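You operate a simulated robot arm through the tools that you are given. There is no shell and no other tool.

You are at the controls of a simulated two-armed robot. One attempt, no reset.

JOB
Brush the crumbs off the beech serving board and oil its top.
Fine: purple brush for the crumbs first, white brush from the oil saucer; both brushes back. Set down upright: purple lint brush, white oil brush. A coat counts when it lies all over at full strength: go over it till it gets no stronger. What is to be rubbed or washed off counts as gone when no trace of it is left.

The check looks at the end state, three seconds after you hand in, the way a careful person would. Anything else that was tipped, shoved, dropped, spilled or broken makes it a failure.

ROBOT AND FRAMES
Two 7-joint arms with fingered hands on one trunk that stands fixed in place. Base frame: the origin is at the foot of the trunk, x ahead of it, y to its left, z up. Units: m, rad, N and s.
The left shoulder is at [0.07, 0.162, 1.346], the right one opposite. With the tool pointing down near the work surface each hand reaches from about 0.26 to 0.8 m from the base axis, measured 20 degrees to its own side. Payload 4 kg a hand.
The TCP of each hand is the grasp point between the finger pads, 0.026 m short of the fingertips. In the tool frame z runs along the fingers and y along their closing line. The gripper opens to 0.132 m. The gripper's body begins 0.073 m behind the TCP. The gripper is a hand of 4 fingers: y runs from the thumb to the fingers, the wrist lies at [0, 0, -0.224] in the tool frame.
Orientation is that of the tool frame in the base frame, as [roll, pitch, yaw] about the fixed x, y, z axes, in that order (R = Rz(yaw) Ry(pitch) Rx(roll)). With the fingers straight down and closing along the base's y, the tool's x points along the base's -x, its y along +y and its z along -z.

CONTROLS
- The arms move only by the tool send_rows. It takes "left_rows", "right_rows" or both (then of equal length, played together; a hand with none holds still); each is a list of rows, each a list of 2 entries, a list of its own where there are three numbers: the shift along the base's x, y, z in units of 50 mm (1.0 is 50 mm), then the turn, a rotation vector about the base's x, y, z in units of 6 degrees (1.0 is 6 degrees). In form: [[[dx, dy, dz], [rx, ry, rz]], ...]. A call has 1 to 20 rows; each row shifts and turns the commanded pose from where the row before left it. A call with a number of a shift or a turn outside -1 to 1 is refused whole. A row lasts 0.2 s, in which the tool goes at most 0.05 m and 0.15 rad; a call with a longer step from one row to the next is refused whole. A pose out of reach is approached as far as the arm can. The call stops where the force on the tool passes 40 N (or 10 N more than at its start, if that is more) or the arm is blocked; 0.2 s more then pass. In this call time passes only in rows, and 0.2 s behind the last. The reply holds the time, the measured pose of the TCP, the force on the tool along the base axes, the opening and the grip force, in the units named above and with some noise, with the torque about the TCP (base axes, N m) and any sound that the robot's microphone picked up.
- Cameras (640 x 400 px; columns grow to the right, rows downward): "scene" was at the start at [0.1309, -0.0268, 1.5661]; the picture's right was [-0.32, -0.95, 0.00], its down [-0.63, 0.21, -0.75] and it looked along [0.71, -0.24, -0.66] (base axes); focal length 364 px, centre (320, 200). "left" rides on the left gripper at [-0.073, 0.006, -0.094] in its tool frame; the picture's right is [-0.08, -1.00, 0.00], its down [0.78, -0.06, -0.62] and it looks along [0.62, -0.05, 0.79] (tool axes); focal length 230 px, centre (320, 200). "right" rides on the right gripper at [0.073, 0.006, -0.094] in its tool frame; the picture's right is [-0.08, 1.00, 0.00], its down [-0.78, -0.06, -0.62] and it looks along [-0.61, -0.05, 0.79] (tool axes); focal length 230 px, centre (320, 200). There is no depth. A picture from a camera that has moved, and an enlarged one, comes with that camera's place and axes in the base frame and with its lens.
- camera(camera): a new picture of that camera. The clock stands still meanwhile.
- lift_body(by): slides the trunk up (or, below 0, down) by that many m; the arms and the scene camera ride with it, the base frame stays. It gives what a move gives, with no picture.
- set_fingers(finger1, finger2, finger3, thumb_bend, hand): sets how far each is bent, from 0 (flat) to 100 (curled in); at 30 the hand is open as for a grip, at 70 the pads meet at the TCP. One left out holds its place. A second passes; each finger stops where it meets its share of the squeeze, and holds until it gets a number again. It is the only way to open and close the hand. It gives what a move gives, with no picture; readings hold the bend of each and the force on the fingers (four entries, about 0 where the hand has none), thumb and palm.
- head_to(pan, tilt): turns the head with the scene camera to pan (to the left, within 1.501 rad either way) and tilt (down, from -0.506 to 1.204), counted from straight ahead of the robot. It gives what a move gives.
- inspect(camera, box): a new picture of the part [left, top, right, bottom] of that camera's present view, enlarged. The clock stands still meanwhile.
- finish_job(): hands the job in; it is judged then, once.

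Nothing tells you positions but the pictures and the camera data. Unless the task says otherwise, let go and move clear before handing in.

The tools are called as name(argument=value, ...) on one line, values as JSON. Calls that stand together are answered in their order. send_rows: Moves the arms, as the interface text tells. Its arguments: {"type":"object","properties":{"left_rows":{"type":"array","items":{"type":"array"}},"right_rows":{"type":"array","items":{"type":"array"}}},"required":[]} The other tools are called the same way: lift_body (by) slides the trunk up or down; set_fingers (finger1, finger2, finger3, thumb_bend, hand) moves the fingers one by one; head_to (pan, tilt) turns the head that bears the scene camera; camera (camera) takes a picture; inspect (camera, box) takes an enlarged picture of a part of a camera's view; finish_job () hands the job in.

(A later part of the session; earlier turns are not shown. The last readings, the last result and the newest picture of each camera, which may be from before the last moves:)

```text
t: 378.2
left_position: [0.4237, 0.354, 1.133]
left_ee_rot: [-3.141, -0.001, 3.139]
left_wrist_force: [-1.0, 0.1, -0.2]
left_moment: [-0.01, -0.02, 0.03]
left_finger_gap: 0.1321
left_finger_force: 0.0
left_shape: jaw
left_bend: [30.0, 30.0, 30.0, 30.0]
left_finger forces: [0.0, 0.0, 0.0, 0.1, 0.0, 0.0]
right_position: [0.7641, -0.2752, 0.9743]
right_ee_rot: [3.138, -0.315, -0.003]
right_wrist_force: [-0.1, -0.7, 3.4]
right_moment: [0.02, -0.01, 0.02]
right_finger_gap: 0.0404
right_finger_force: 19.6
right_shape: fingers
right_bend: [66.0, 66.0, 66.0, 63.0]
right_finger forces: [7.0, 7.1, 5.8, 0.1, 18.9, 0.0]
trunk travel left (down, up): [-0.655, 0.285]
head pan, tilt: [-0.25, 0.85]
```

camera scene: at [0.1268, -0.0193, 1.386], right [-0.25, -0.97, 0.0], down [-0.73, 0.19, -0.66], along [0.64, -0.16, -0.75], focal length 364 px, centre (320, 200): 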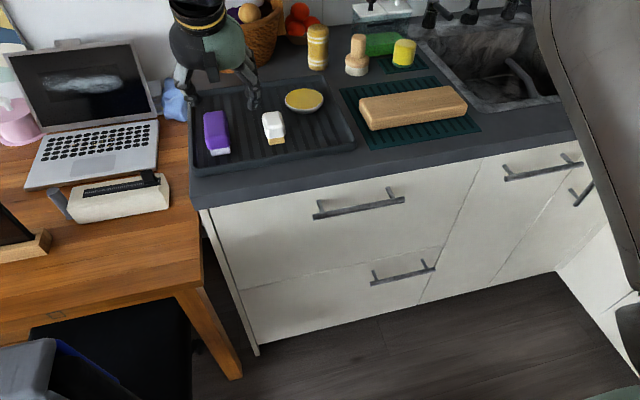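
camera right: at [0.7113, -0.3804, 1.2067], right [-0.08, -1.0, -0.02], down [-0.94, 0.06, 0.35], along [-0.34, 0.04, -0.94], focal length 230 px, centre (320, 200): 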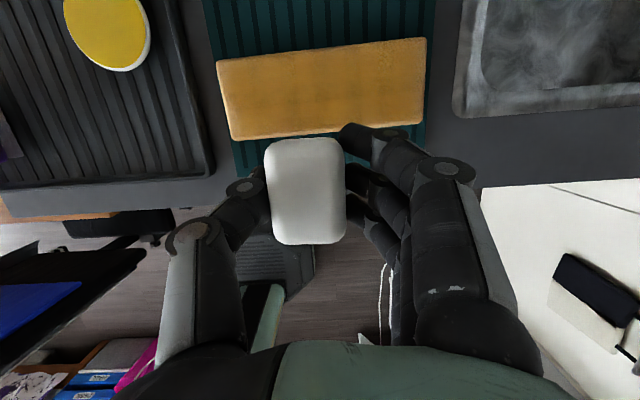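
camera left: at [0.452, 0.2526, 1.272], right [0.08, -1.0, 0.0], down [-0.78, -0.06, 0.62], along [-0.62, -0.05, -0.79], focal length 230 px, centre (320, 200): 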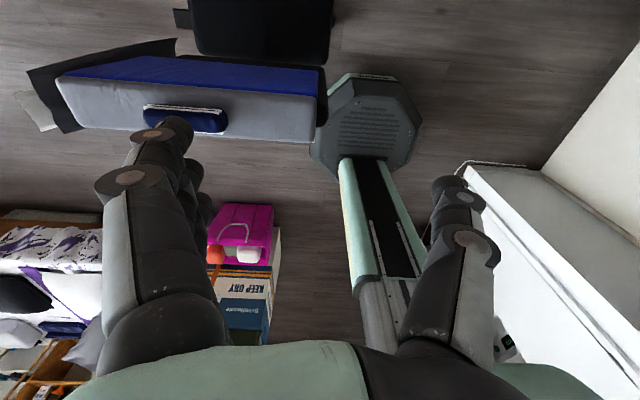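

Contact. Slow stroke along the left margin, then the near margin.

send_rows(right_rows=[[[0, 0, -0.005], [0, 0, 0]], [[-0.1, 0, 0], [0, 0, 0]], [[-0.1, 0, 0], [0, 0, 0]], [[-0.1, 0, 0], [0, 0, 0]], [[-0.1, 0, 0], [0, 0, 0]], [[-0.1, 0, 0], [0, 0, 0]], [[-0.1, 0, 0], [0, 0, 0]], [[-0.1, 0, 0], [0, 0, 0]], [[-0.1, 0, 0], [0, 0, 0]], [[-0.1, 0, 0], [0, 0, 0]], [[-0.1, 0, 0], [0, 0, 0]], [[-0.1, 0, 0], [0, 0, 0]], [[-0.1, 0, 0], [0, 0, 0]], [[0, 0, 0], [0, 0, 0]], [[0, 0, 0], [0, 0, 0]]])

send_rows(right_rows=[[[0, -0.16, -0.005], [0, -0.15, 0]], [[0, -0.16, 0], [0, 0, 0]], [[0, -0.16, 0], [0, 0, 0]], [[0, -0.16, 0], [0, 0, 0]], [[0, -0.16, 0], [0, 0, 0]], [[0, -0.16, 0], [0, 0, 0]], [[0, -0.16, 0], [0, 0, 0]], [[0, -0.16, 0], [0, 0, 0]], [[0, -0.16, 0], [0, 0, 0]], [[0, -0.16, 0], [0, 0, 0]], [[0, -0.16, 0], [0, 0, 0]], [[0, -0.16, 0], [0, 0, 0]], [[0, -0.16, 0], [0, 0, 0]], [[0.01, -0.16, 0], [0, 0, 0]], [[0.01, -0.16, 0], [0, 0, 0]], [[0.01, -0.16, 0], [0, 0, 0]], [[0.01, -0.16, 0], [0, 0, 0]], [[0.01, -0.16, 0], [0, 0, 0]], [[0.01, -0.16, 0], [0, 0, 0]], [[0, -0.16, 0], [0, 0, 0]]])

send_rows(right_rows=[[[0, -0.16, 0], [0, 0, 0]], [[0, -0.16, 0], [0, 0, 0]], [[0, -0.16, 0], [0, 0, 0]], [[0, -0.16, 0], [0, 0, 0]], [[0, -0.16, 0], [0, 0, 0]], [[0, -0.1, 0], [0, 0, 0]], [[0, 0, 0], [0, 0.15, 0]], [[0.1, 0, 0], [0, 0, 0]], [[0.1, 0, 0], [0, 0, 0]], [[0.1, 0, 0], [0, 0, 0]], [[0.1, 0, 0], [0, 0, 0]], [[0.1, 0, 0], [0, 0, 0]], [[0.1, 0, 0], [0, 0, 0]], [[0.1, 0, 0], [0, 0, 0]], [[0.1, 0, 0], [0, 0, 0]], [[0.1, 0, 0], [0, 0, 0]], [[0.1, 0, 0], [0, 0, 0]], [[0.1, 0, 0], [0, 0, 0]], [[0.1, 0, 0], [0, 0, 0]], [[0, 0, 0], [0, 0, 0]]])

inspect(camera="scene", box=[350, 65, 478, 145])

```text
t: 381.4
left_position: [0.4236, 0.3552, 1.132]
left_ee_rot: [3.139, 0.0, 3.141]
left_wrist_force: [-0.2, 0.2, 1.0]
left_moment: [-0.01, -0.01, 0.01]
left_finger_gap: 0.1319
left_finger_force: 0.2
left_shape: jaw
left_bend: [30.0, 30.0, 30.0, 30.0]
left_finger forces: [0.0, 0.0, 0.0, 0.0, 0.0, 0.0]
right_position: [0.7034, -0.2756, 0.9728]
right_ee_rot: [3.139, -0.314, -0.001]
right_wrist_force: [3.4, 0.5, 3.3]
right_moment: [0.15, -0.18, -0.02]
right_finger_gap: 0.0405
right_finger_force: 21.4
right_shape: fingers
right_bend: [66.0, 66.0, 66.0, 63.0]
right_finger forces: [7.7, 7.2, 6.0, 0.0, 21.1, 0.0]
trunk travel left (down, up): [-0.655, 0.285]
head pan, tilt: [-0.25, 0.85]
```

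```text
t: 385.6
left_position: [0.4238, 0.3546, 1.1329]
left_ee_rot: [-3.141, -0.001, 3.141]
left_wrist_force: [0.9, -0.2, 0.2]
left_moment: [0.0, -0.01, 0.0]
left_finger_gap: 0.1319
left_finger_force: 0.0
left_shape: jaw
left_bend: [30.0, 30.0, 30.0, 30.0]
left_finger forces: [0.0, 0.0, 0.0, 0.1, 0.0, 0.1]
right_position: [0.708, -0.4349, 0.9731]
right_ee_rot: [3.136, -0.329, -0.001]
right_wrist_force: [-0.5, 6.2, 5.5]
right_moment: [0.35, -0.04, 0.09]
right_finger_gap: 0.0408
right_finger_force: 19.9
right_shape: fingers
right_bend: [66.0, 66.0, 67.0, 63.0]
right_finger forces: [6.4, 6.3, 5.0, 0.0, 22.7, 0.0]
trunk travel left (down, up): [-0.655, 0.285]
head pan, tilt: [-0.25, 0.85]
```

```text
t: 389.8
left_position: [0.4232, 0.3532, 1.1327]
left_ee_rot: [3.141, 0.0, 3.141]
left_wrist_force: [-0.3, 0.4, -0.6]
left_moment: [-0.01, 0.02, -0.04]
left_finger_gap: 0.132
left_finger_force: 0.1
left_shape: jaw
left_bend: [30.0, 30.0, 30.0, 30.0]
left_finger forces: [0.1, 0.0, 0.1, 0.1, 0.0, 0.0]
right_position: [0.7666, -0.4808, 0.9741]
right_ee_rot: [3.14, -0.314, 0.002]
right_wrist_force: [-1.2, 0.0, 2.0]
right_moment: [0.05, 0.02, -0.02]
right_finger_gap: 0.0408
right_finger_force: 20.1
right_shape: fingers
right_bend: [66.0, 66.0, 67.0, 63.0]
right_finger forces: [7.0, 7.5, 5.8, 0.1, 19.9, 0.1]
trunk travel left (down, up): [-0.655, 0.285]
head pan, tilt: [-0.25, 0.85]
```

```text
5.00 times, centred on (414, 105) of scene
camera zoom: at [0.1262, -0.0193, 1.386], right [-0.25, -0.97, 0.0], down [-0.73, 0.19, -0.66], along [0.64, -0.16, -0.75], focal length 1822 px, centre (-150, 675)
```

zoom: 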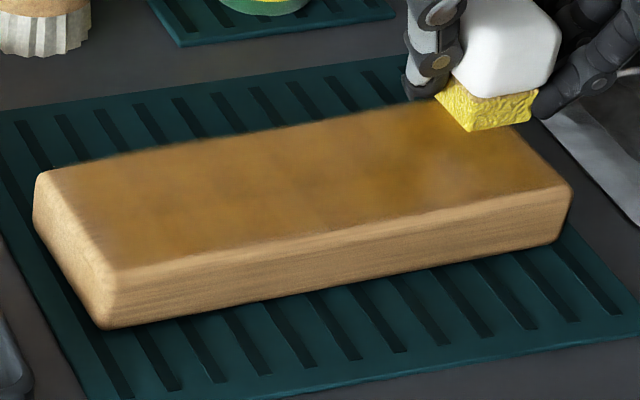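

Now the far margin back to the left.

send_rows(right_rows=[[[0, 0.2, 0], [0, 0, 0]], [[0, 0.2, 0], [0, 0, 0]], [[0, 0.2, 0], [0, 0, 0]], [[0, 0.2, 0], [0, 0, 0]], [[0, 0.2, 0], [0, 0, 0]], [[0, 0.2, 0], [0, 0, 0]], [[0, 0.2, 0], [0, 0, 0]], [[0, 0.2, 0], [0, 0, 0]], [[0, 0.2, 0], [0, 0, 0]], [[0, 0.2, 0], [0, 0, 0]], [[0, 0.2, 0], [0, 0, 0]], [[0, 0.2, 0], [0, 0, 0]], [[0, 0.2, 0], [0, 0, 0]], [[0, 0.2, 0], [0, 0, 0]], [[0, 0.2, 0], [0, 0, 0]], [[0, 0.2, 0], [0, 0, 0]], [[0, 0.2, 0], [0, 0, 0]], [[0, 0.2, 0], [0, 0, 0]], [[0, 0.2, 0], [0, 0, 0]], [[0, 0.2, 0], [0, 0, 0]]])

send_rows(right_rows=[[[0, 0.05, 0], [0, 0, 0]], [[-0.15, 0, 0], [0, 0, 0]], [[-0.15, 0, 0], [0, 0, 0]], [[-0.15, 0, 0], [0, 0, 0]], [[-0.15, 0, 0], [0, 0, 0]], [[-0.15, 0, 0], [0, 0, 0]], [[-0.15, 0, 0], [0, 0, 0]], [[-0.15, 0, 0], [0, 0, 0]], [[-0.1, 0, 0], [0, 0, 0]], [[0, 0, 0.3], [0, 0, 0]], [[0, 0, 0.8], [0, 0, 0]], [[-0.4, -0.6, 0.5], [0, 0, 0]], [[-0.2, -0.6, 0.5], [0, 0, 0]], [[-0.1, -0.6, 0.3], [0, 0, 0]], [[0, 0, 0], [0, 0, 0]]])

inspect(camera="right", box=[190, 10, 440, 166])

inspect(camera="right", box=[215, 50, 315, 145])

inspect(camera="right", box=[335, 30, 435, 130])

inspect(camera="scene", box=[350, 65, 478, 145])

```text
t: 394.0
left_position: [0.4239, 0.355, 1.132]
left_ee_rot: [3.14, 0.0, 3.141]
left_wrist_force: [1.0, 0.4, 0.6]
left_moment: [0.01, 0.03, 0.0]
left_finger_gap: 0.1319
left_finger_force: 0.0
left_shape: jaw
left_bend: [30.0, 30.0, 30.0, 30.0]
left_finger forces: [0.0, 0.1, 0.1, 0.0, 0.0, 0.0]
right_position: [0.767, -0.2809, 0.9735]
right_ee_rot: [3.139, -0.313, -0.002]
right_wrist_force: [-0.3, -1.0, 2.3]
right_moment: [-0.06, 0.01, 0.03]
right_finger_gap: 0.0406
right_finger_force: 21.1
right_shape: fingers
right_bend: [66.0, 65.0, 67.0, 63.0]
right_finger forces: [7.2, 7.6, 6.9, 0.1, 19.3, 0.1]
trunk travel left (down, up): [-0.655, 0.285]
head pan, tilt: [-0.25, 0.85]
```

```text
t: 397.2
left_position: [0.4247, 0.3533, 1.1311]
left_ee_rot: [3.141, 0.0, -3.142]
left_wrist_force: [-0.3, 0.4, -0.2]
left_moment: [-0.03, -0.03, 0.01]
left_finger_gap: 0.1317
left_finger_force: 0.1
left_shape: jaw
left_bend: [30.0, 30.0, 30.0, 30.0]
left_finger forces: [0.1, 0.1, 0.0, 0.0, 0.0, 0.1]
right_position: [0.6734, -0.3676, 1.0902]
right_ee_rot: [3.138, -0.313, 0.0]
right_wrist_force: [0.1, -0.1, -1.6]
right_moment: [-0.03, 0.02, -0.02]
right_finger_gap: 0.0407
right_finger_force: 20.3
right_shape: fingers
right_bend: [66.0, 65.0, 67.0, 63.0]
right_finger forces: [6.9, 7.2, 6.0, 0.0, 19.7, 0.1]
trunk travel left (down, up): [-0.655, 0.285]
head pan, tilt: [-0.25, 0.85]
```

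```text
2.56 times, centred on (315, 88) of right
camera zoom: at [0.7151, -0.3738, 1.2022], right [-0.08, -1.0, -0.02], down [-0.94, 0.06, 0.34], along [-0.34, 0.04, -0.94], focal length 589 px, centre (333, 487)
```

zoom: 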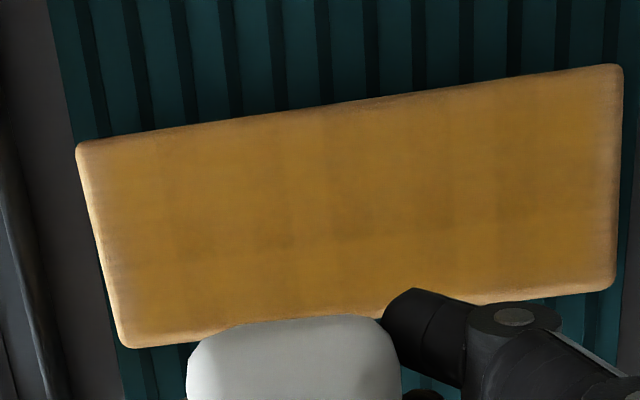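

```text
4.21 times, centred on (265, 98) of right
camera zoom: at [0.7151, -0.3738, 1.2022], right [-0.08, -1.0, -0.02], down [-0.94, 0.06, 0.34], along [-0.34, 0.04, -0.94], focal length 969 px, centre (552, 632)
```

zoom: 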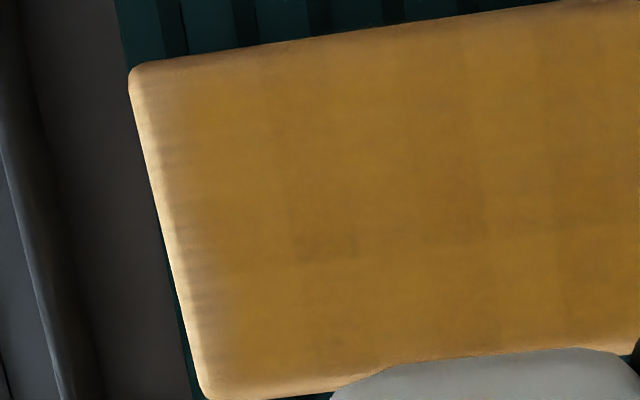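

```text
4.00 times, centred on (385, 80) of right
camera zoom: at [0.7151, -0.3738, 1.2022], right [-0.08, -1.0, -0.02], down [-0.94, 0.06, 0.34], along [-0.34, 0.04, -0.94], focal length 920 px, centre (60, 680)
```

zoom: 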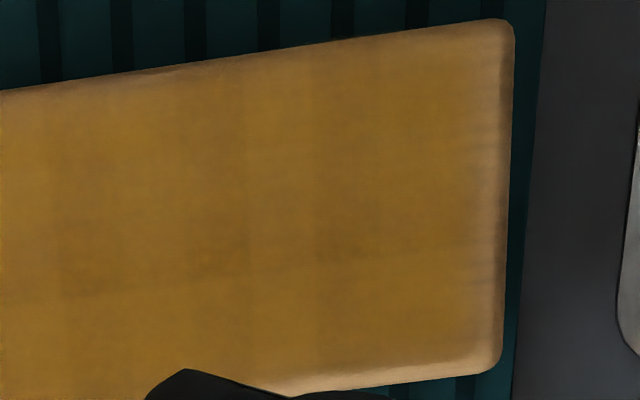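

```text
5.00 times, centred on (414, 105) of scene
camera zoom: at [0.1273, -0.0193, 1.3859], right [-0.25, -0.97, 0.0], down [-0.73, 0.19, -0.66], along [0.64, -0.16, -0.75], focal length 1822 px, centre (-150, 675)
```

zoom: 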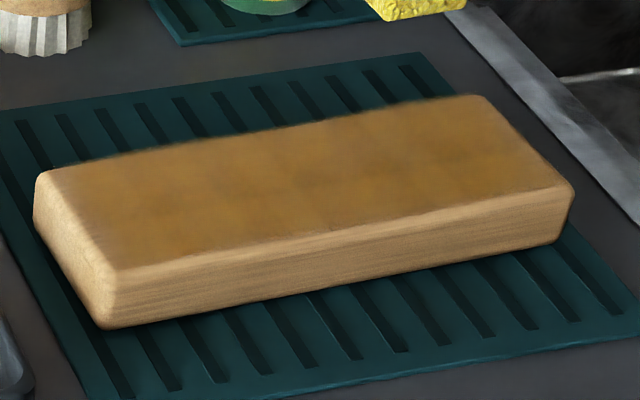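

The coat hardly changed in this round, so it is close to its limit. For certainty I'll do one last light round over the inner lanes with fresh oil.

send_rows(right_rows=[[[0.45, 0.8, -0.2], [0, 0, 0]], [[0.45, 0.8, -0.2], [0, 0, 0]], [[0.45, 0.8, -0.2], [0, 0, 0]], [[0.45, 0.8, -0.2], [0, 0, 0]], [[0.45, 0.78, -0.2], [0, 0, 0]], [[0.2, 0.08, -0.4], [0, 0, 0]], [[0, 0, -0.4], [0, 0, 0]], [[0.08, 0, -0.4], [0, 0, 0]], [[0.03, 0, -0.2], [0, 0, 0]], [[0, 0, -0.1], [0, 0, 0]], [[0, 0, -0.03], [0, 0, 0]], [[0, 0, 0], [0, 0, 0]]])

```text
t: 399.8
left_position: [0.4234, 0.3542, 1.1323]
left_ee_rot: [-3.141, 0.001, 3.141]
left_wrist_force: [0.0, -0.8, 0.4]
left_moment: [0.01, 0.01, 0.0]
left_finger_gap: 0.1319
left_finger_force: 0.1
left_shape: jaw
left_bend: [30.0, 30.0, 30.0, 30.0]
left_finger forces: [0.0, 0.0, 0.1, 0.1, 0.0, 0.0]
right_position: [0.8039, -0.1649, 0.9644]
right_ee_rot: [3.138, -0.313, -0.001]
right_wrist_force: [0.7, 0.7, -0.1]
right_moment: [-0.01, -0.04, 0.0]
right_finger_gap: 0.0406
right_finger_force: 19.0
right_shape: fingers
right_bend: [66.0, 65.0, 67.0, 63.0]
right_finger forces: [6.5, 6.8, 5.5, 0.0, 18.7, 0.0]
trunk travel left (down, up): [-0.655, 0.285]
head pan, tilt: [-0.25, 0.85]
```

send_rows(right_rows=[[[-0.04, 0, -0.04], [0, 0, 0]], [[0, 0, -0.02], [0, 0, 0]], [[0, 0, 0], [0, 0, 0]], [[0, 0, 0], [0, 0, 0]], [[0, 0, 0], [0, 0, 0]], [[0, 0, 0], [0, 0, 0]]])

inspect(camera="scene", box=[260, 70, 340, 120])

```text
t: 401.2
left_position: [0.424, 0.3534, 1.1325]
left_ee_rot: [-3.14, -0.001, -3.141]
left_wrist_force: [0.4, 0.7, 0.0]
left_moment: [-0.03, 0.0, 0.0]
left_finger_gap: 0.1318
left_finger_force: 0.0
left_shape: jaw
left_bend: [30.0, 30.0, 30.0, 30.0]
left_finger forces: [0.1, 0.0, 0.1, 0.0, 0.1, 0.0]
right_position: [0.8016, -0.165, 0.9619]
right_ee_rot: [3.137, -0.312, -0.002]
right_wrist_force: [0.8, 0.0, -0.9]
right_moment: [-0.03, 0.01, 0.02]
right_finger_gap: 0.0404
right_finger_force: 18.8
right_shape: fingers
right_bend: [66.0, 65.0, 67.0, 63.0]
right_finger forces: [6.6, 6.8, 5.6, 0.0, 18.7, 0.0]
trunk travel left (down, up): [-0.655, 0.285]
head pan, tilt: [-0.25, 0.85]
```

```text
8.00 times, centred on (300, 95) of scene
camera zoom: at [0.1272, -0.0193, 1.386], right [-0.25, -0.97, 0.0], down [-0.73, 0.19, -0.66], along [0.64, -0.16, -0.75], focal length 2916 px, centre (480, 1040)
```

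zoom: 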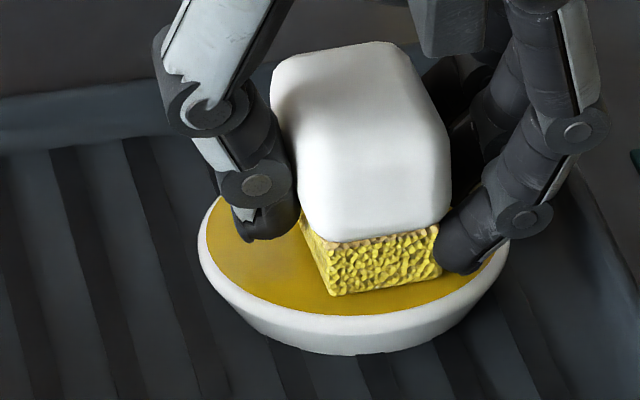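

send_rows(right_rows=[[[0, 0, -0.035], [0, 0, 0]], [[0, 0, 0], [0, 0, 0]], [[0, 0, 0], [0, 0, 0]], [[0, 0, 0], [0, 0, 0]], [[0, 0, 0], [0, 0, 0]], [[0, 0, 0], [0, 0, 0]]])

```text
t: 402.6
left_position: [0.4236, 0.3536, 1.1323]
left_ee_rot: [-3.141, 0.0, -3.141]
left_wrist_force: [0.3, -0.9, -0.3]
left_moment: [-0.02, 0.01, -0.03]
left_finger_gap: 0.1319
left_finger_force: 0.0
left_shape: jaw
left_bend: [30.0, 30.0, 30.0, 30.0]
left_finger forces: [0.0, 0.0, 0.1, 0.0, 0.1, 0.0]
right_position: [0.7997, -0.1659, 0.9607]
right_ee_rot: [3.138, -0.312, 0.0]
right_wrist_force: [0.6, 0.2, 2.1]
right_moment: [0.05, -0.11, -0.01]
right_finger_gap: 0.0406
right_finger_force: 19.5
right_shape: fingers
right_bend: [66.0, 65.0, 67.0, 63.0]
right_finger forces: [6.8, 6.7, 5.8, 0.1, 19.0, 0.1]
trunk travel left (down, up): [-0.655, 0.285]
head pan, tilt: [-0.25, 0.85]
```

Loaded. The brush has crept up again, so I'll re-grip it on the board as before.

send_rows(right_rows=[[[0, 0, 0.3], [0, 0, 0]], [[0, 0, 0.5], [0, 0, 0]], [[0, 0, 0.4], [0, 0, 0]], [[-0.32, -0.8, 0], [0, 0, 0]], [[-0.32, -0.8, 0], [0, 0, 0]], [[-0.32, -0.8, 0], [0, 0, 0]], [[-0.32, -0.8, 0], [0, 0, 0]], [[0, 0, -0.4], [0, 0, 0]], [[0, 0, -0.3], [0, 0, 0]], [[0, 0, -0.18], [0, 0, 0]], [[0, 0, -0.06], [0, 0, 0]], [[0, 0, 0], [0, 0, 0]]])

```text
t: 405.2
left_position: [0.424, 0.3545, 1.1326]
left_ee_rot: [-3.141, 0.0, 3.142]
left_wrist_force: [0.2, 0.1, -0.1]
left_moment: [0.01, 0.04, -0.01]
left_finger_gap: 0.1314
left_finger_force: 0.1
left_shape: jaw
left_bend: [30.0, 30.0, 30.0, 30.0]
left_finger forces: [0.0, 0.2, 0.0, 0.1, 0.0, 0.0]
right_position: [0.7376, -0.3247, 0.9735]
right_ee_rot: [3.138, -0.312, -0.003]
right_wrist_force: [-0.2, 0.0, -1.0]
right_moment: [0.06, 0.04, 0.04]
right_finger_gap: 0.0406
right_finger_force: 17.6
right_shape: fingers
right_bend: [66.0, 66.0, 67.0, 63.0]
right_finger forces: [6.4, 6.6, 5.4, 0.1, 18.3, 0.0]
trunk travel left (down, up): [-0.655, 0.285]
head pan, tilt: [-0.25, 0.85]
```

send_rows(right_rows=[[[0, 0, -0.03], [0, 0, 0]], [[0, 0, 0], [0, 0, 0]]])

inspect(camera="scene", box=[350, 65, 430, 115])

```text
t: 405.8
left_position: [0.423, 0.3539, 1.1318]
left_ee_rot: [3.141, -0.001, 3.141]
left_wrist_force: [-0.2, 0.8, 0.0]
left_moment: [-0.01, 0.03, 0.01]
left_finger_gap: 0.1322
left_finger_force: 0.1
left_shape: jaw
left_bend: [30.0, 30.0, 30.0, 30.0]
left_finger forces: [0.1, 0.0, 0.0, 0.0, 0.0, 0.1]
right_position: [0.7369, -0.3255, 0.9726]
right_ee_rot: [3.136, -0.316, 0.0]
right_wrist_force: [-0.8, -1.1, 3.8]
right_moment: [0.04, -0.08, 0.0]
right_finger_gap: 0.0405
right_finger_force: 18.9
right_shape: fingers
right_bend: [66.0, 66.0, 67.0, 63.0]
right_finger forces: [6.8, 6.9, 5.7, 0.1, 18.1, 0.0]
trunk travel left (down, up): [-0.655, 0.285]
head pan, tilt: [-0.25, 0.85]
```

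```text
8.00 times, centred on (390, 90) of scene
camera zoom: at [0.1264, -0.0193, 1.3861], right [-0.25, -0.97, 0.0], down [-0.73, 0.19, -0.66], along [0.64, -0.16, -0.75], focal length 2916 px, centre (-240, 1080)
```

zoom: 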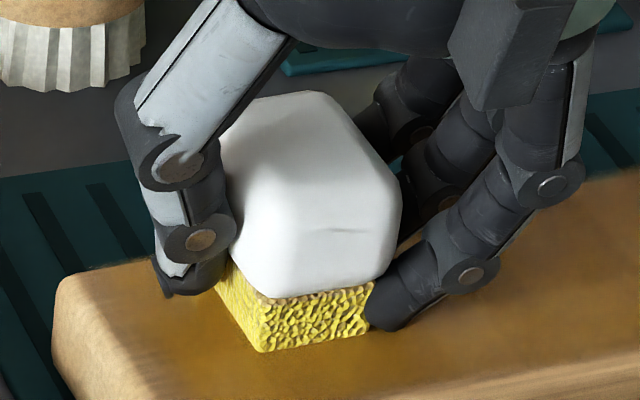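

Contact at 3.8 N. I'll loosen, rise a little, and open.

set_fingers(hand="right", finger1=59, finger2=59, finger3=59, thumb_bend=59)

set_fingers(hand="right", finger1=56, finger2=56, finger3=56, thumb_bend=56)

send_rows(right_rows=[[[0, 0, 0.05], [0, 0, 0]], [[0, -0.04, 0.14], [0, 0, 0]], [[0, 0, 0], [0, 0, 0]]])

inspect(camera="scene", box=[350, 65, 430, 115])

camera(camera="right")

```text
t: 406.8
left_position: [0.4235, 0.3551, 1.1331]
left_ee_rot: [-3.141, 0.0, -3.141]
left_wrist_force: [-0.5, -0.8, 0.6]
left_moment: [-0.04, 0.02, 0.02]
left_finger_gap: 0.1318
left_finger_force: 0.0
left_shape: jaw
left_bend: [30.0, 30.0, 30.0, 30.0]
left_finger forces: [0.0, 0.0, 0.1, 0.0, 0.1, 0.0]
right_position: [0.7368, -0.3242, 0.9735]
right_ee_rot: [3.136, -0.317, 0.0]
right_wrist_force: [1.9, 4.8, 9.3]
right_moment: [0.04, 0.08, 0.0]
right_finger_gap: 0.0452
right_finger_force: 7.1
right_shape: fingers
right_bend: [59.0, 59.0, 64.0, 58.0]
right_finger forces: [0.0, 0.1, 10.8, 0.0, 3.1, 0.1]
trunk travel left (down, up): [-0.655, 0.285]
head pan, tilt: [-0.25, 0.85]
```

```text
t: 407.8
left_position: [0.4231, 0.3548, 1.1326]
left_ee_rot: [-3.138, 0.001, 3.141]
left_wrist_force: [0.0, -0.1, -0.1]
left_moment: [0.03, 0.0, -0.02]
left_finger_gap: 0.1319
left_finger_force: 0.0
left_shape: jaw
left_bend: [30.0, 30.0, 30.0, 30.0]
left_finger forces: [0.1, 0.1, 0.0, 0.1, 0.0, 0.1]
right_position: [0.737, -0.3241, 0.9738]
right_ee_rot: [3.135, -0.316, -0.001]
right_wrist_force: [3.7, 3.3, 10.5]
right_moment: [-0.06, 0.07, 0.04]
right_finger_gap: 0.0514
right_finger_force: 6.6
right_shape: fingers
right_bend: [56.0, 56.0, 64.0, 56.0]
right_finger forces: [0.0, 0.0, 11.8, 0.1, 0.5, 0.1]
trunk travel left (down, up): [-0.655, 0.285]
head pan, tilt: [-0.25, 0.85]
```

```text
t: 408.6
left_position: [0.4241, 0.3544, 1.132]
left_ee_rot: [3.141, 0.001, 3.139]
left_wrist_force: [-0.8, 0.6, 0.8]
left_moment: [0.0, -0.01, 0.0]
left_finger_gap: 0.1319
left_finger_force: 0.1
left_shape: jaw
left_bend: [30.0, 30.0, 30.0, 30.0]
left_finger forces: [0.0, 0.0, 0.1, 0.0, 0.1, 0.0]
right_position: [0.7364, -0.3274, 0.9809]
right_ee_rot: [3.136, -0.311, -0.003]
right_wrist_force: [-1.3, -0.2, -0.5]
right_moment: [-0.02, -0.01, 0.0]
right_finger_gap: 0.0514
right_finger_force: 0.1
right_shape: fingers
right_bend: [56.0, 56.0, 56.0, 56.0]
right_finger forces: [0.0, 0.0, 0.0, 0.1, 0.2, 0.1]
trunk travel left (down, up): [-0.655, 0.285]
head pan, tilt: [-0.25, 0.85]
```

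```text
8.00 times, centred on (390, 90) of scene
camera zoom: at [0.1269, -0.019, 1.3859], right [-0.25, -0.97, 0.0], down [-0.73, 0.19, -0.66], along [0.64, -0.16, -0.75], focal length 2916 px, centre (-240, 1080)
```

zoom: 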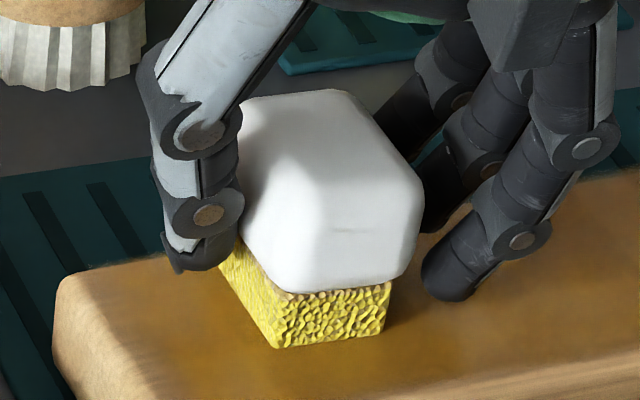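

```text
taken
camera right: at [0.7784, -0.3337, 1.0926], right [-0.08, -1.0, -0.02], down [-0.94, 0.07, 0.35], along [-0.34, 0.04, -0.94], focal length 230 px, centre (320, 200)
```

right: 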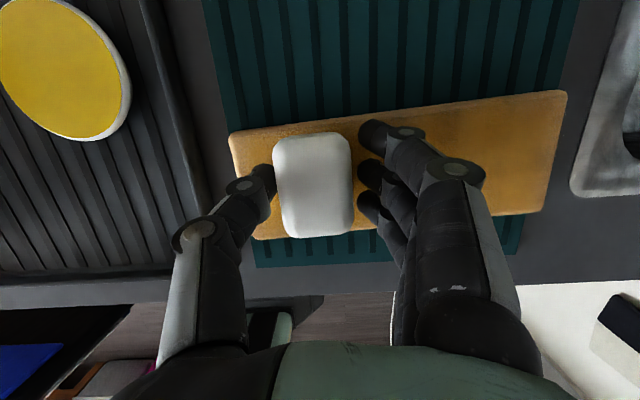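

The brush stands fine. Re-grip at this height.

set_fingers(hand="right", finger1=60, finger2=60, finger3=60, thumb_bend=60)

set_fingers(hand="right", finger1=71, finger2=71, finger3=71, thumb_bend=71)

send_rows(right_rows=[[[0, 0, -0.02], [0, 0, 0]], [[0, -0.2, 0], [0, 0, 0]], [[0, -0.2, 0], [0, 0, 0]], [[0, -0.2, 0], [0, 0, 0]], [[0, -0.2, 0], [0, 0, 0]], [[0, -0.2, 0], [0, 0, 0]], [[0, -0.2, 0], [0, 0, 0]], [[0, -0.2, 0], [0, 0, 0]], [[0, 0, 0], [0, 0, 0]]])

```text
t: 409.6
left_position: [0.4237, 0.3536, 1.1327]
left_ee_rot: [3.141, -0.001, 3.142]
left_wrist_force: [0.6, 0.0, -1.3]
left_moment: [-0.02, -0.01, -0.02]
left_finger_gap: 0.1319
left_finger_force: 0.0
left_shape: jaw
left_bend: [30.0, 30.0, 30.0, 30.0]
left_finger forces: [0.0, 0.0, 0.0, 0.0, 0.0, 0.0]
right_position: [0.7377, -0.3271, 0.9824]
right_ee_rot: [3.138, -0.313, -0.002]
right_wrist_force: [-0.1, -0.1, 0.2]
right_moment: [0.01, -0.01, 0.0]
right_finger_gap: 0.0448
right_finger_force: 2.4
right_shape: fingers
right_bend: [59.0, 59.0, 59.0, 59.0]
right_finger forces: [0.9, 0.9, 0.9, 0.0, 2.6, 0.0]
trunk travel left (down, up): [-0.655, 0.285]
head pan, tilt: [-0.25, 0.85]
```

```text
t: 410.6
left_position: [0.4248, 0.3534, 1.1335]
left_ee_rot: [-3.141, 0.0, 3.141]
left_wrist_force: [-0.5, -0.6, -0.1]
left_moment: [-0.02, 0.03, 0.01]
left_finger_gap: 0.1321
left_finger_force: 0.2
left_shape: jaw
left_bend: [30.0, 30.0, 30.0, 30.0]
left_finger forces: [0.0, 0.0, 0.0, 0.1, 0.0, 0.0]
right_position: [0.7371, -0.3277, 0.9814]
right_ee_rot: [3.137, -0.312, -0.001]
right_wrist_force: [0.6, 0.2, 0.0]
right_moment: [-0.04, -0.03, 0.02]
right_finger_gap: 0.0417
right_finger_force: 20.1
right_shape: fingers
right_bend: [64.0, 64.0, 64.0, 62.0]
right_finger forces: [6.8, 6.9, 6.9, 0.1, 20.5, 0.0]
trunk travel left (down, up): [-0.655, 0.285]
head pan, tilt: [-0.25, 0.85]
```

```text
t: 412.6
left_position: [0.4249, 0.3547, 1.1323]
left_ee_rot: [-3.141, -0.001, 3.141]
left_wrist_force: [0.4, -0.5, -0.4]
left_moment: [-0.01, 0.01, 0.02]
left_finger_gap: 0.1319
left_finger_force: 0.1
left_shape: jaw
left_bend: [30.0, 30.0, 30.0, 30.0]
left_finger forces: [0.1, 0.0, 0.0, 0.1, 0.1, 0.0]
right_position: [0.737, -0.3961, 0.9788]
right_ee_rot: [3.139, -0.313, -0.002]
right_wrist_force: [0.2, -0.6, -0.4]
right_moment: [0.01, -0.01, 0.02]
right_finger_gap: 0.0421
right_finger_force: 20.5
right_shape: fingers
right_bend: [64.0, 64.0, 64.0, 62.0]
right_finger forces: [6.8, 6.9, 6.8, 0.0, 20.4, 0.0]
trunk travel left (down, up): [-0.655, 0.285]
head pan, tilt: [-0.25, 0.85]
```

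No contact yet, since gripping raises the brush slightly. I'll lower until I feel it and continue.

send_rows(right_rows=[[[0, 0, -0.03], [0, 0, 0]], [[0, 0, -0.02], [0, 0, 0]], [[0, 0, 0], [0, 0, 0]]])

```text
t: 413.4
left_position: [0.4233, 0.3534, 1.1325]
left_ee_rot: [-3.141, 0.0, 3.141]
left_wrist_force: [-0.3, -1.0, -0.2]
left_moment: [0.03, -0.02, -0.04]
left_finger_gap: 0.1318
left_finger_force: 0.0
left_shape: jaw
left_bend: [30.0, 30.0, 30.0, 30.0]
left_finger forces: [0.0, 0.0, 0.0, 0.1, 0.0, 0.0]
right_position: [0.7365, -0.3978, 0.9791]
right_ee_rot: [3.137, -0.315, -0.002]
right_wrist_force: [0.6, -0.5, 3.0]
right_moment: [0.01, -0.05, -0.04]
right_finger_gap: 0.0418
right_finger_force: 20.8
right_shape: fingers
right_bend: [64.0, 64.0, 64.0, 62.0]
right_finger forces: [7.2, 7.4, 7.2, 0.0, 20.4, 0.1]
trunk travel left (down, up): [-0.655, 0.285]
head pan, tilt: [-0.25, 0.85]
```

Contact at 3 N. Slow strokes: right on this lane, then left on the nearer lane.

send_rows(right_rows=[[[0, -0.15, -0.005], [0, 0, 0]], [[0, -0.15, 0], [0, 0, 0]], [[0, -0.15, 0], [0, 0, 0]], [[0, -0.15, 0], [0, 0, 0]], [[0, -0.15, 0], [0, 0, 0]], [[0, -0.15, 0], [0, 0, 0]], [[0, -0.15, 0], [0, 0, 0]], [[0, -0.15, 0], [0, 0, 0]], [[0, -0.15, 0], [0, 0, 0]], [[0, -0.15, 0], [0, 0, 0]], [[0, -0.1, 0], [0, 0, 0]], [[-0.14, 0, 0], [0, 0, 0]], [[-0.14, 0, 0], [0, 0, 0]], [[-0.14, 0, 0], [0, 0, 0]], [[0, 0, 0], [0, 0, 0]]])

send_rows(right_rows=[[[0, 0.2, 0], [0, 0, 0]], [[0, 0.2, 0], [0, 0, 0]], [[0, 0.2, 0], [0, 0, 0]], [[0, 0.2, 0], [0, 0, 0]], [[0, 0.2, 0], [0, 0, 0]], [[0, 0.2, 0], [0, 0, 0]], [[0, 0.2, 0], [0, 0, 0]], [[0, 0.2, 0], [0, 0, 0]], [[0, 0.2, 0], [0, 0, 0]], [[0, 0.2, 0], [0, 0, 0]], [[0, 0.2, 0], [0, 0, 0]], [[0, 0.2, 0], [0, 0, 0]], [[0, 0.2, 0], [0, 0, 0]], [[0, 0.2, 0], [0, 0, 0]], [[0, 0.2, 0], [0, 0, 0]], [[0, 0.2, 0], [0, 0, 0]], [[0, 0.2, 0], [0, 0, 0]], [[0, 0.2, 0], [0, 0, 0]], [[0, 0.2, 0], [0, 0, 0]], [[0, 0, 0], [0, 0, 0]]])

inspect(camera="scene", box=[350, 65, 478, 145])

```text
t: 416.6
left_position: [0.4243, 0.353, 1.1329]
left_ee_rot: [3.141, 0.0, 3.141]
left_wrist_force: [-0.3, 0.2, 0.2]
left_moment: [-0.01, 0.01, 0.02]
left_finger_gap: 0.1321
left_finger_force: 0.0
left_shape: jaw
left_bend: [30.0, 30.0, 30.0, 30.0]
left_finger forces: [0.0, 0.0, 0.1, 0.0, 0.1, 0.1]
right_position: [0.7166, -0.4777, 0.9775]
right_ee_rot: [3.139, -0.313, -0.002]
right_wrist_force: [2.6, -0.8, 5.5]
right_moment: [0.07, -0.09, -0.08]
right_finger_gap: 0.0417
right_finger_force: 20.6
right_shape: fingers
right_bend: [65.0, 65.0, 65.0, 62.0]
right_finger forces: [7.3, 7.0, 6.7, 0.0, 20.7, 0.0]
trunk travel left (down, up): [-0.655, 0.285]
head pan, tilt: [-0.25, 0.85]
```

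```text
t: 420.8
left_position: [0.4226, 0.3531, 1.1341]
left_ee_rot: [-3.141, 0.0, 3.14]
left_wrist_force: [0.2, -0.2, -0.3]
left_moment: [0.0, 0.01, 0.03]
left_finger_gap: 0.1318
left_finger_force: 0.0
left_shape: jaw
left_bend: [30.0, 30.0, 30.0, 30.0]
left_finger forces: [0.0, 0.0, 0.0, 0.1, 0.0, 0.0]
right_position: [0.7145, -0.2872, 0.9771]
right_ee_rot: [3.138, -0.313, -0.001]
right_wrist_force: [0.0, -7.1, 8.7]
right_moment: [-0.14, -0.07, -0.08]
right_finger_gap: 0.0417
right_finger_force: 21.9
right_shape: fingers
right_bend: [65.0, 65.0, 65.0, 63.0]
right_finger forces: [8.4, 8.6, 8.1, 0.1, 19.1, 0.0]
trunk travel left (down, up): [-0.655, 0.285]
head pan, tilt: [-0.25, 0.85]
```

```text
5.00 times, centred on (414, 105) of scene
camera zoom: at [0.1257, -0.0202, 1.3861], right [-0.25, -0.97, 0.0], down [-0.73, 0.19, -0.66], along [0.64, -0.16, -0.75], focal length 1822 px, centre (-150, 675)
```

zoom: 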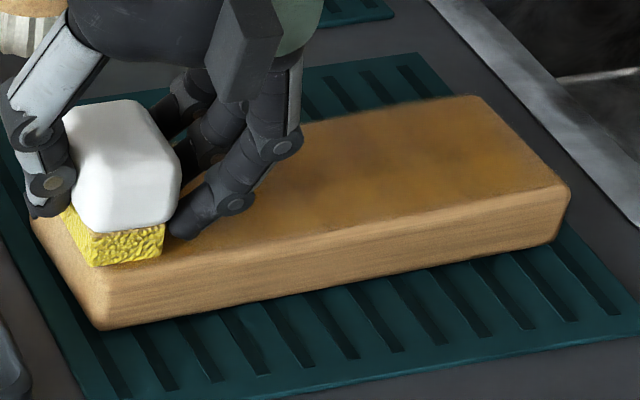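

Then the far lane to the right and the middle lane to the left.

send_rows(right_rows=[[[0.2, 0, 0.01], [0, 0, 0]], [[0.2, 0, 0], [0, 0, 0]], [[0.2, 0, 0], [0, 0, 0]], [[0.15, -0.05, 0], [0, 0, 0]], [[0, -0.24, 0], [0, 0, 0]], [[0, -0.24, 0], [0, 0, 0]], [[0, -0.24, 0], [0, 0, 0]], [[0, -0.24, 0], [0, 0, 0]], [[0, -0.24, 0], [0, 0, 0]], [[0, -0.24, 0], [0, 0, 0]], [[0, -0.24, 0], [0, 0, 0]], [[0, -0.24, 0], [0, 0, 0]], [[0, -0.24, 0], [0, 0, 0]], [[0, -0.24, 0], [0, 0, 0]], [[0, -0.24, 0], [0, 0, 0]], [[0, -0.24, 0], [0, 0, 0]], [[0, -0.24, 0], [0, 0, 0]], [[0, -0.24, 0], [0, 0, 0]], [[0, -0.24, 0], [0, 0, 0]], [[0, 0, 0], [0, 0, 0]]])

send_rows(right_rows=[[[-0.18, 0, 0.005], [0, 0, 0]], [[-0.18, 0, 0], [0, 0, 0]], [[0, 0.24, 0], [0, 0, 0]], [[0, 0.24, 0], [0, 0, 0]], [[0, 0.24, 0], [0, 0, 0]], [[0, 0.24, 0], [0, 0, 0]], [[0, 0.24, 0], [0, 0, 0]], [[0, 0.24, 0], [0, 0, 0]], [[0, 0.24, 0], [0, 0, 0]], [[0, 0.24, 0], [0, 0, 0]], [[0, 0.24, 0], [0, 0, 0]], [[0, 0.24, 0], [0, 0, 0]], [[0, 0.24, 0], [0, 0, 0]], [[0, 0.24, 0], [0, 0, 0]], [[0, 0.24, 0], [0, 0, 0]], [[0, 0.24, 0], [0, 0, 0]], [[0, 0.24, 0], [0, 0, 0]], [[0, 0, 0], [0, 0, 0]]])

send_rows(right_rows=[[[0, 0, 0.3], [0, 0, 0]], [[0, 0, 0.8], [0, 0, 0]], [[-0.4, -0.6, 0.5], [0, 0, 0]], [[-0.4, -0.6, 0.5], [0, 0, 0]], [[-0.4, -0.5, 0.3], [0, 0, 0]], [[0, 0, 0], [0, 0, 0]]])

inspect(camera="right", box=[190, 10, 440, 166])

inspect(camera="right", box=[215, 50, 315, 145])

inspect(camera="right", box=[335, 30, 435, 130])

```text
t: 425.0
left_position: [0.4241, 0.3541, 1.1323]
left_ee_rot: [-3.14, 0.0, 3.141]
left_wrist_force: [-0.2, 0.1, 0.7]
left_moment: [0.03, 0.0, 0.01]
left_finger_gap: 0.1316
left_finger_force: 0.0
left_shape: jaw
left_bend: [30.0, 30.0, 30.0, 30.0]
left_finger forces: [0.1, 0.1, 0.1, 0.1, 0.0, 0.0]
right_position: [0.7521, -0.4699, 0.9786]
right_ee_rot: [3.138, -0.315, -0.001]
right_wrist_force: [0.9, 1.4, 2.8]
right_moment: [0.07, -0.03, -0.01]
right_finger_gap: 0.0419
right_finger_force: 21.4
right_shape: fingers
right_bend: [65.0, 65.0, 65.0, 63.0]
right_finger forces: [6.9, 6.9, 6.7, 0.1, 21.9, 0.0]
trunk travel left (down, up): [-0.655, 0.285]
head pan, tilt: [-0.25, 0.85]
```

```text
t: 428.8
left_position: [0.4235, 0.3548, 1.1327]
left_ee_rot: [3.141, 0.0, -3.141]
left_wrist_force: [-0.2, -0.3, 0.0]
left_moment: [-0.02, -0.02, -0.01]
left_finger_gap: 0.132
left_finger_force: 0.0
left_shape: jaw
left_bend: [30.0, 30.0, 30.0, 30.0]
left_finger forces: [0.0, 0.1, 0.0, 0.0, 0.1, 0.0]
right_position: [0.7354, -0.2888, 0.9789]
right_ee_rot: [3.139, -0.313, 0.0]
right_wrist_force: [1.2, 0.7, -0.3]
right_moment: [0.03, -0.03, 0.02]
right_finger_gap: 0.0418
right_finger_force: 20.5
right_shape: fingers
right_bend: [65.0, 65.0, 65.0, 63.0]
right_finger forces: [6.9, 7.0, 6.9, 0.1, 21.0, 0.0]
trunk travel left (down, up): [-0.655, 0.285]
head pan, tilt: [-0.25, 0.85]
```

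```text
t: 430.2
left_position: [0.4239, 0.3542, 1.1319]
left_ee_rot: [-3.141, 0.0, -3.14]
left_wrist_force: [0.1, 0.5, -0.5]
left_moment: [0.02, 0.0, -0.01]
left_finger_gap: 0.1317
left_finger_force: 0.0
left_shape: jaw
left_bend: [30.0, 30.0, 30.0, 30.0]
left_finger forces: [0.1, 0.0, 0.1, 0.0, 0.0, 0.0]
right_position: [0.678, -0.376, 1.098]
right_ee_rot: [3.137, -0.313, 0.0]
right_wrist_force: [0.0, 0.5, -1.0]
right_moment: [-0.01, -0.02, 0.03]
right_finger_gap: 0.0416
right_finger_force: 20.5
right_shape: fingers
right_bend: [65.0, 65.0, 65.0, 63.0]
right_finger forces: [7.0, 7.0, 6.9, 0.1, 20.7, 0.0]
trunk travel left (down, up): [-0.655, 0.285]
head pan, tilt: [-0.25, 0.85]
```

```text
2.56 times, centred on (315, 88) of right
camera zoom: at [0.7187, -0.3806, 1.21], right [-0.08, -1.0, -0.02], down [-0.94, 0.06, 0.35], along [-0.34, 0.04, -0.94], focal length 589 px, centre (333, 487)
```

zoom: 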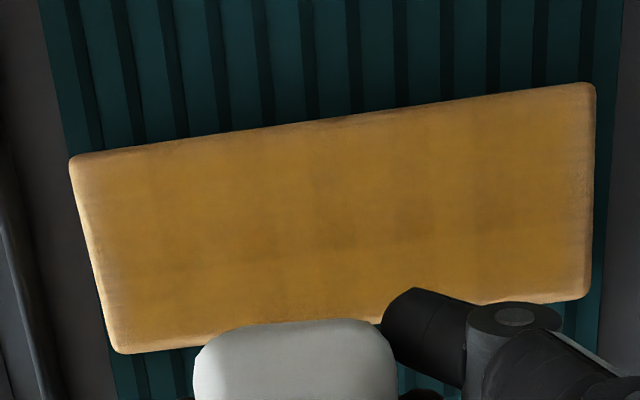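

```text
4.21 times, centred on (265, 98) of right
camera zoom: at [0.7187, -0.3806, 1.21], right [-0.08, -1.0, -0.02], down [-0.94, 0.06, 0.35], along [-0.34, 0.04, -0.94], focal length 969 px, centre (552, 632)
```

zoom: 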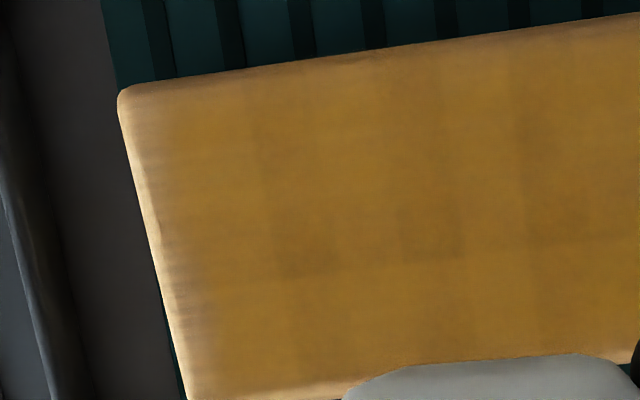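

```text
4.00 times, centred on (385, 80) of right
camera zoom: at [0.7187, -0.3806, 1.21], right [-0.08, -1.0, -0.02], down [-0.94, 0.06, 0.35], along [-0.34, 0.04, -0.94], focal length 920 px, centre (60, 680)
```

zoom: 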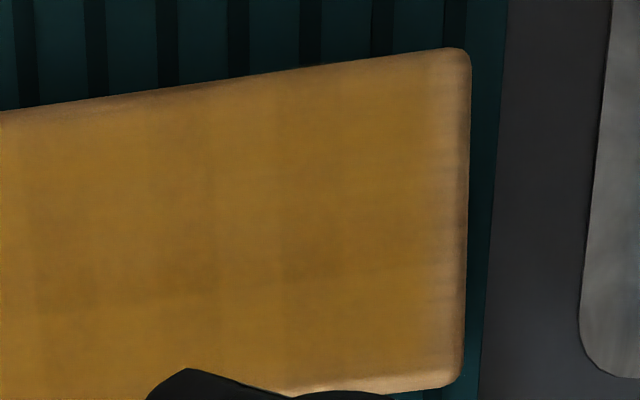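

The faint block pattern has the regular 16-pixel spacing of picture compression, so the coat itself now looks even and no stronger than before. Time to put the white brush back. I'll carry it over its place.

send_rows(right_rows=[[[0.1, 0.845, -0.1], [0, 0, 0]], [[0.1, 0.845, -0.1], [0, 0, 0]], [[0.1, 0.845, -0.1], [0, 0, 0]], [[0.1, 0.845, -0.1], [0, 0, 0]], [[0.1, 0.845, -0.1], [0, 0, 0]], [[0.1, 0.845, -0.1], [0, 0, 0]], [[0.1, 0.845, -0.1], [0, 0, 0]], [[0, 0, 0], [0, 0, 0]]])

camera(camera="right")

inspect(camera="scene", box=[190, 60, 350, 160])

```text
t: 432.0
left_position: [0.4244, 0.3524, 1.1327]
left_ee_rot: [3.138, -0.001, 3.138]
left_wrist_force: [0.3, 0.1, 0.6]
left_moment: [0.01, 0.02, -0.03]
left_finger_gap: 0.1319
left_finger_force: 0.0
left_shape: jaw
left_bend: [30.0, 30.0, 30.0, 30.0]
left_finger forces: [0.0, 0.0, 0.1, 0.0, 0.0, 0.0]
right_position: [0.7113, -0.0819, 1.0642]
right_ee_rot: [3.139, -0.313, -0.002]
right_wrist_force: [0.6, -0.3, -0.7]
right_moment: [0.02, 0.03, 0.02]
right_finger_gap: 0.0418
right_finger_force: 20.4
right_shape: fingers
right_bend: [65.0, 65.0, 65.0, 63.0]
right_finger forces: [6.9, 6.9, 6.7, 0.0, 20.4, 0.0]
trunk travel left (down, up): [-0.655, 0.285]
head pan, tilt: [-0.25, 0.85]
```

```text
taken
camera right: at [0.7529, -0.0876, 1.1753], right [-0.08, -1.0, -0.02], down [-0.94, 0.06, 0.35], along [-0.34, 0.05, -0.94], focal length 230 px, centre (320, 200)
```

right: 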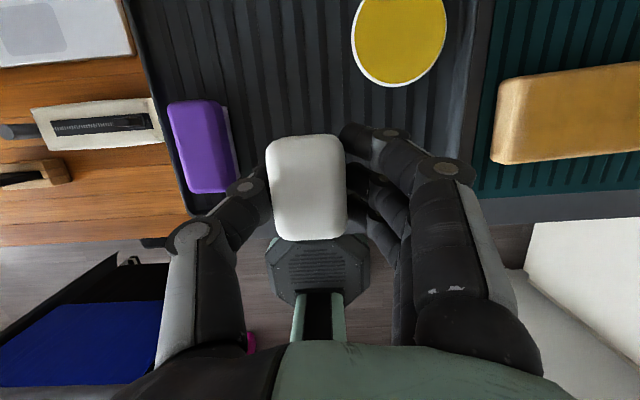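

```text
4.00 times, centred on (270, 110) of scene
camera zoom: at [0.1268, -0.0208, 1.386], right [-0.25, -0.97, 0.0], down [-0.73, 0.19, -0.66], along [0.64, -0.16, -0.75], focal length 1458 px, centre (520, 560)
```

zoom: 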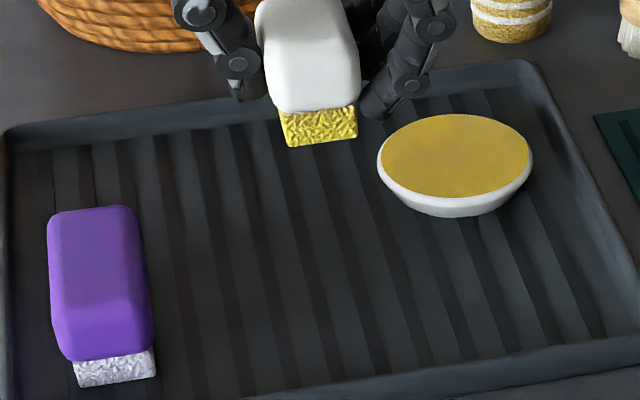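

Tray, saucer and purple brush are all undisturbed. I'll lower the white brush into its place.

send_rows(right_rows=[[[0.06, 0.04, -0.4], [0, 0, 0]], [[0, 0, -0.4], [0, 0, 0]], [[0, 0, -0.4], [0, 0, 0]], [[0, 0, -0.4], [0, 0, 0]], [[0, 0, -0.4], [0, 0, 0]], [[0, 0, -0.1], [0, 0, 0]], [[0, 0, 0], [0, 0, 0]]])

inspect(camera="scene", box=[220, 90, 316, 150])

```text
t: 433.6
left_position: [0.4237, 0.3552, 1.1315]
left_ee_rot: [-3.14, -0.001, -3.141]
left_wrist_force: [-0.5, 0.1, 0.8]
left_moment: [0.0, 0.01, -0.02]
left_finger_gap: 0.1317
left_finger_force: 0.1
left_shape: jaw
left_bend: [30.0, 30.0, 30.0, 30.0]
left_finger forces: [0.0, 0.0, 0.1, 0.0, 0.1, 0.0]
right_position: [0.7137, -0.0781, 0.9582]
right_ee_rot: [3.139, -0.312, -0.002]
right_wrist_force: [0.2, 0.6, 0.2]
right_moment: [0.01, -0.01, 0.0]
right_finger_gap: 0.0418
right_finger_force: 20.4
right_shape: fingers
right_bend: [65.0, 65.0, 65.0, 63.0]
right_finger forces: [6.8, 6.9, 6.7, 0.0, 20.5, 0.0]
trunk travel left (down, up): [-0.655, 0.285]
head pan, tilt: [-0.25, 0.85]
```

```text
6.67 times, centred on (268, 120) of scene
camera zoom: at [0.1271, -0.0193, 1.386], right [-0.25, -0.97, 0.0], down [-0.73, 0.19, -0.66], along [0.64, -0.16, -0.75], focal length 2430 px, centre (667, 733)
```

zoom: 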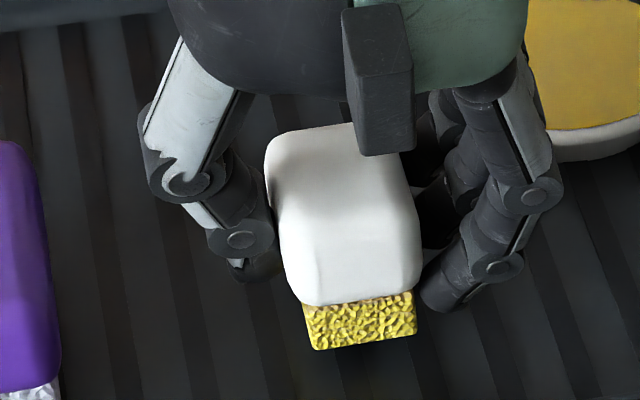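

A 4 mm shift toward -y matches the original spot. Then I'll lower the last centimetre slowly.

send_rows(right_rows=[[[0, -0.08, -0.08], [0, 0, 0]], [[0, 0, -0.05], [0, 0, 0]], [[0, 0, -0.04], [0, 0, 0]], [[0, 0, 0], [0, 0, 0]]])

```text
t: 434.6
left_position: [0.4244, 0.3542, 1.1319]
left_ee_rot: [-3.141, 0.001, 3.141]
left_wrist_force: [-0.3, -0.4, 0.7]
left_moment: [-0.02, 0.03, 0.03]
left_finger_gap: 0.1319
left_finger_force: 0.0
left_shape: jaw
left_bend: [30.0, 30.0, 30.0, 30.0]
left_finger forces: [0.0, 0.0, 0.1, 0.1, 0.0, 0.0]
right_position: [0.7146, -0.0813, 0.9491]
right_ee_rot: [3.137, -0.315, -0.003]
right_wrist_force: [-0.1, -1.2, 3.1]
right_moment: [0.04, -0.05, -0.05]
right_finger_gap: 0.0415
right_finger_force: 20.5
right_shape: fingers
right_bend: [65.0, 65.0, 65.0, 63.0]
right_finger forces: [7.2, 7.3, 6.8, 0.1, 20.2, 0.0]
trunk travel left (down, up): [-0.655, 0.285]
head pan, tilt: [-0.25, 0.85]
```

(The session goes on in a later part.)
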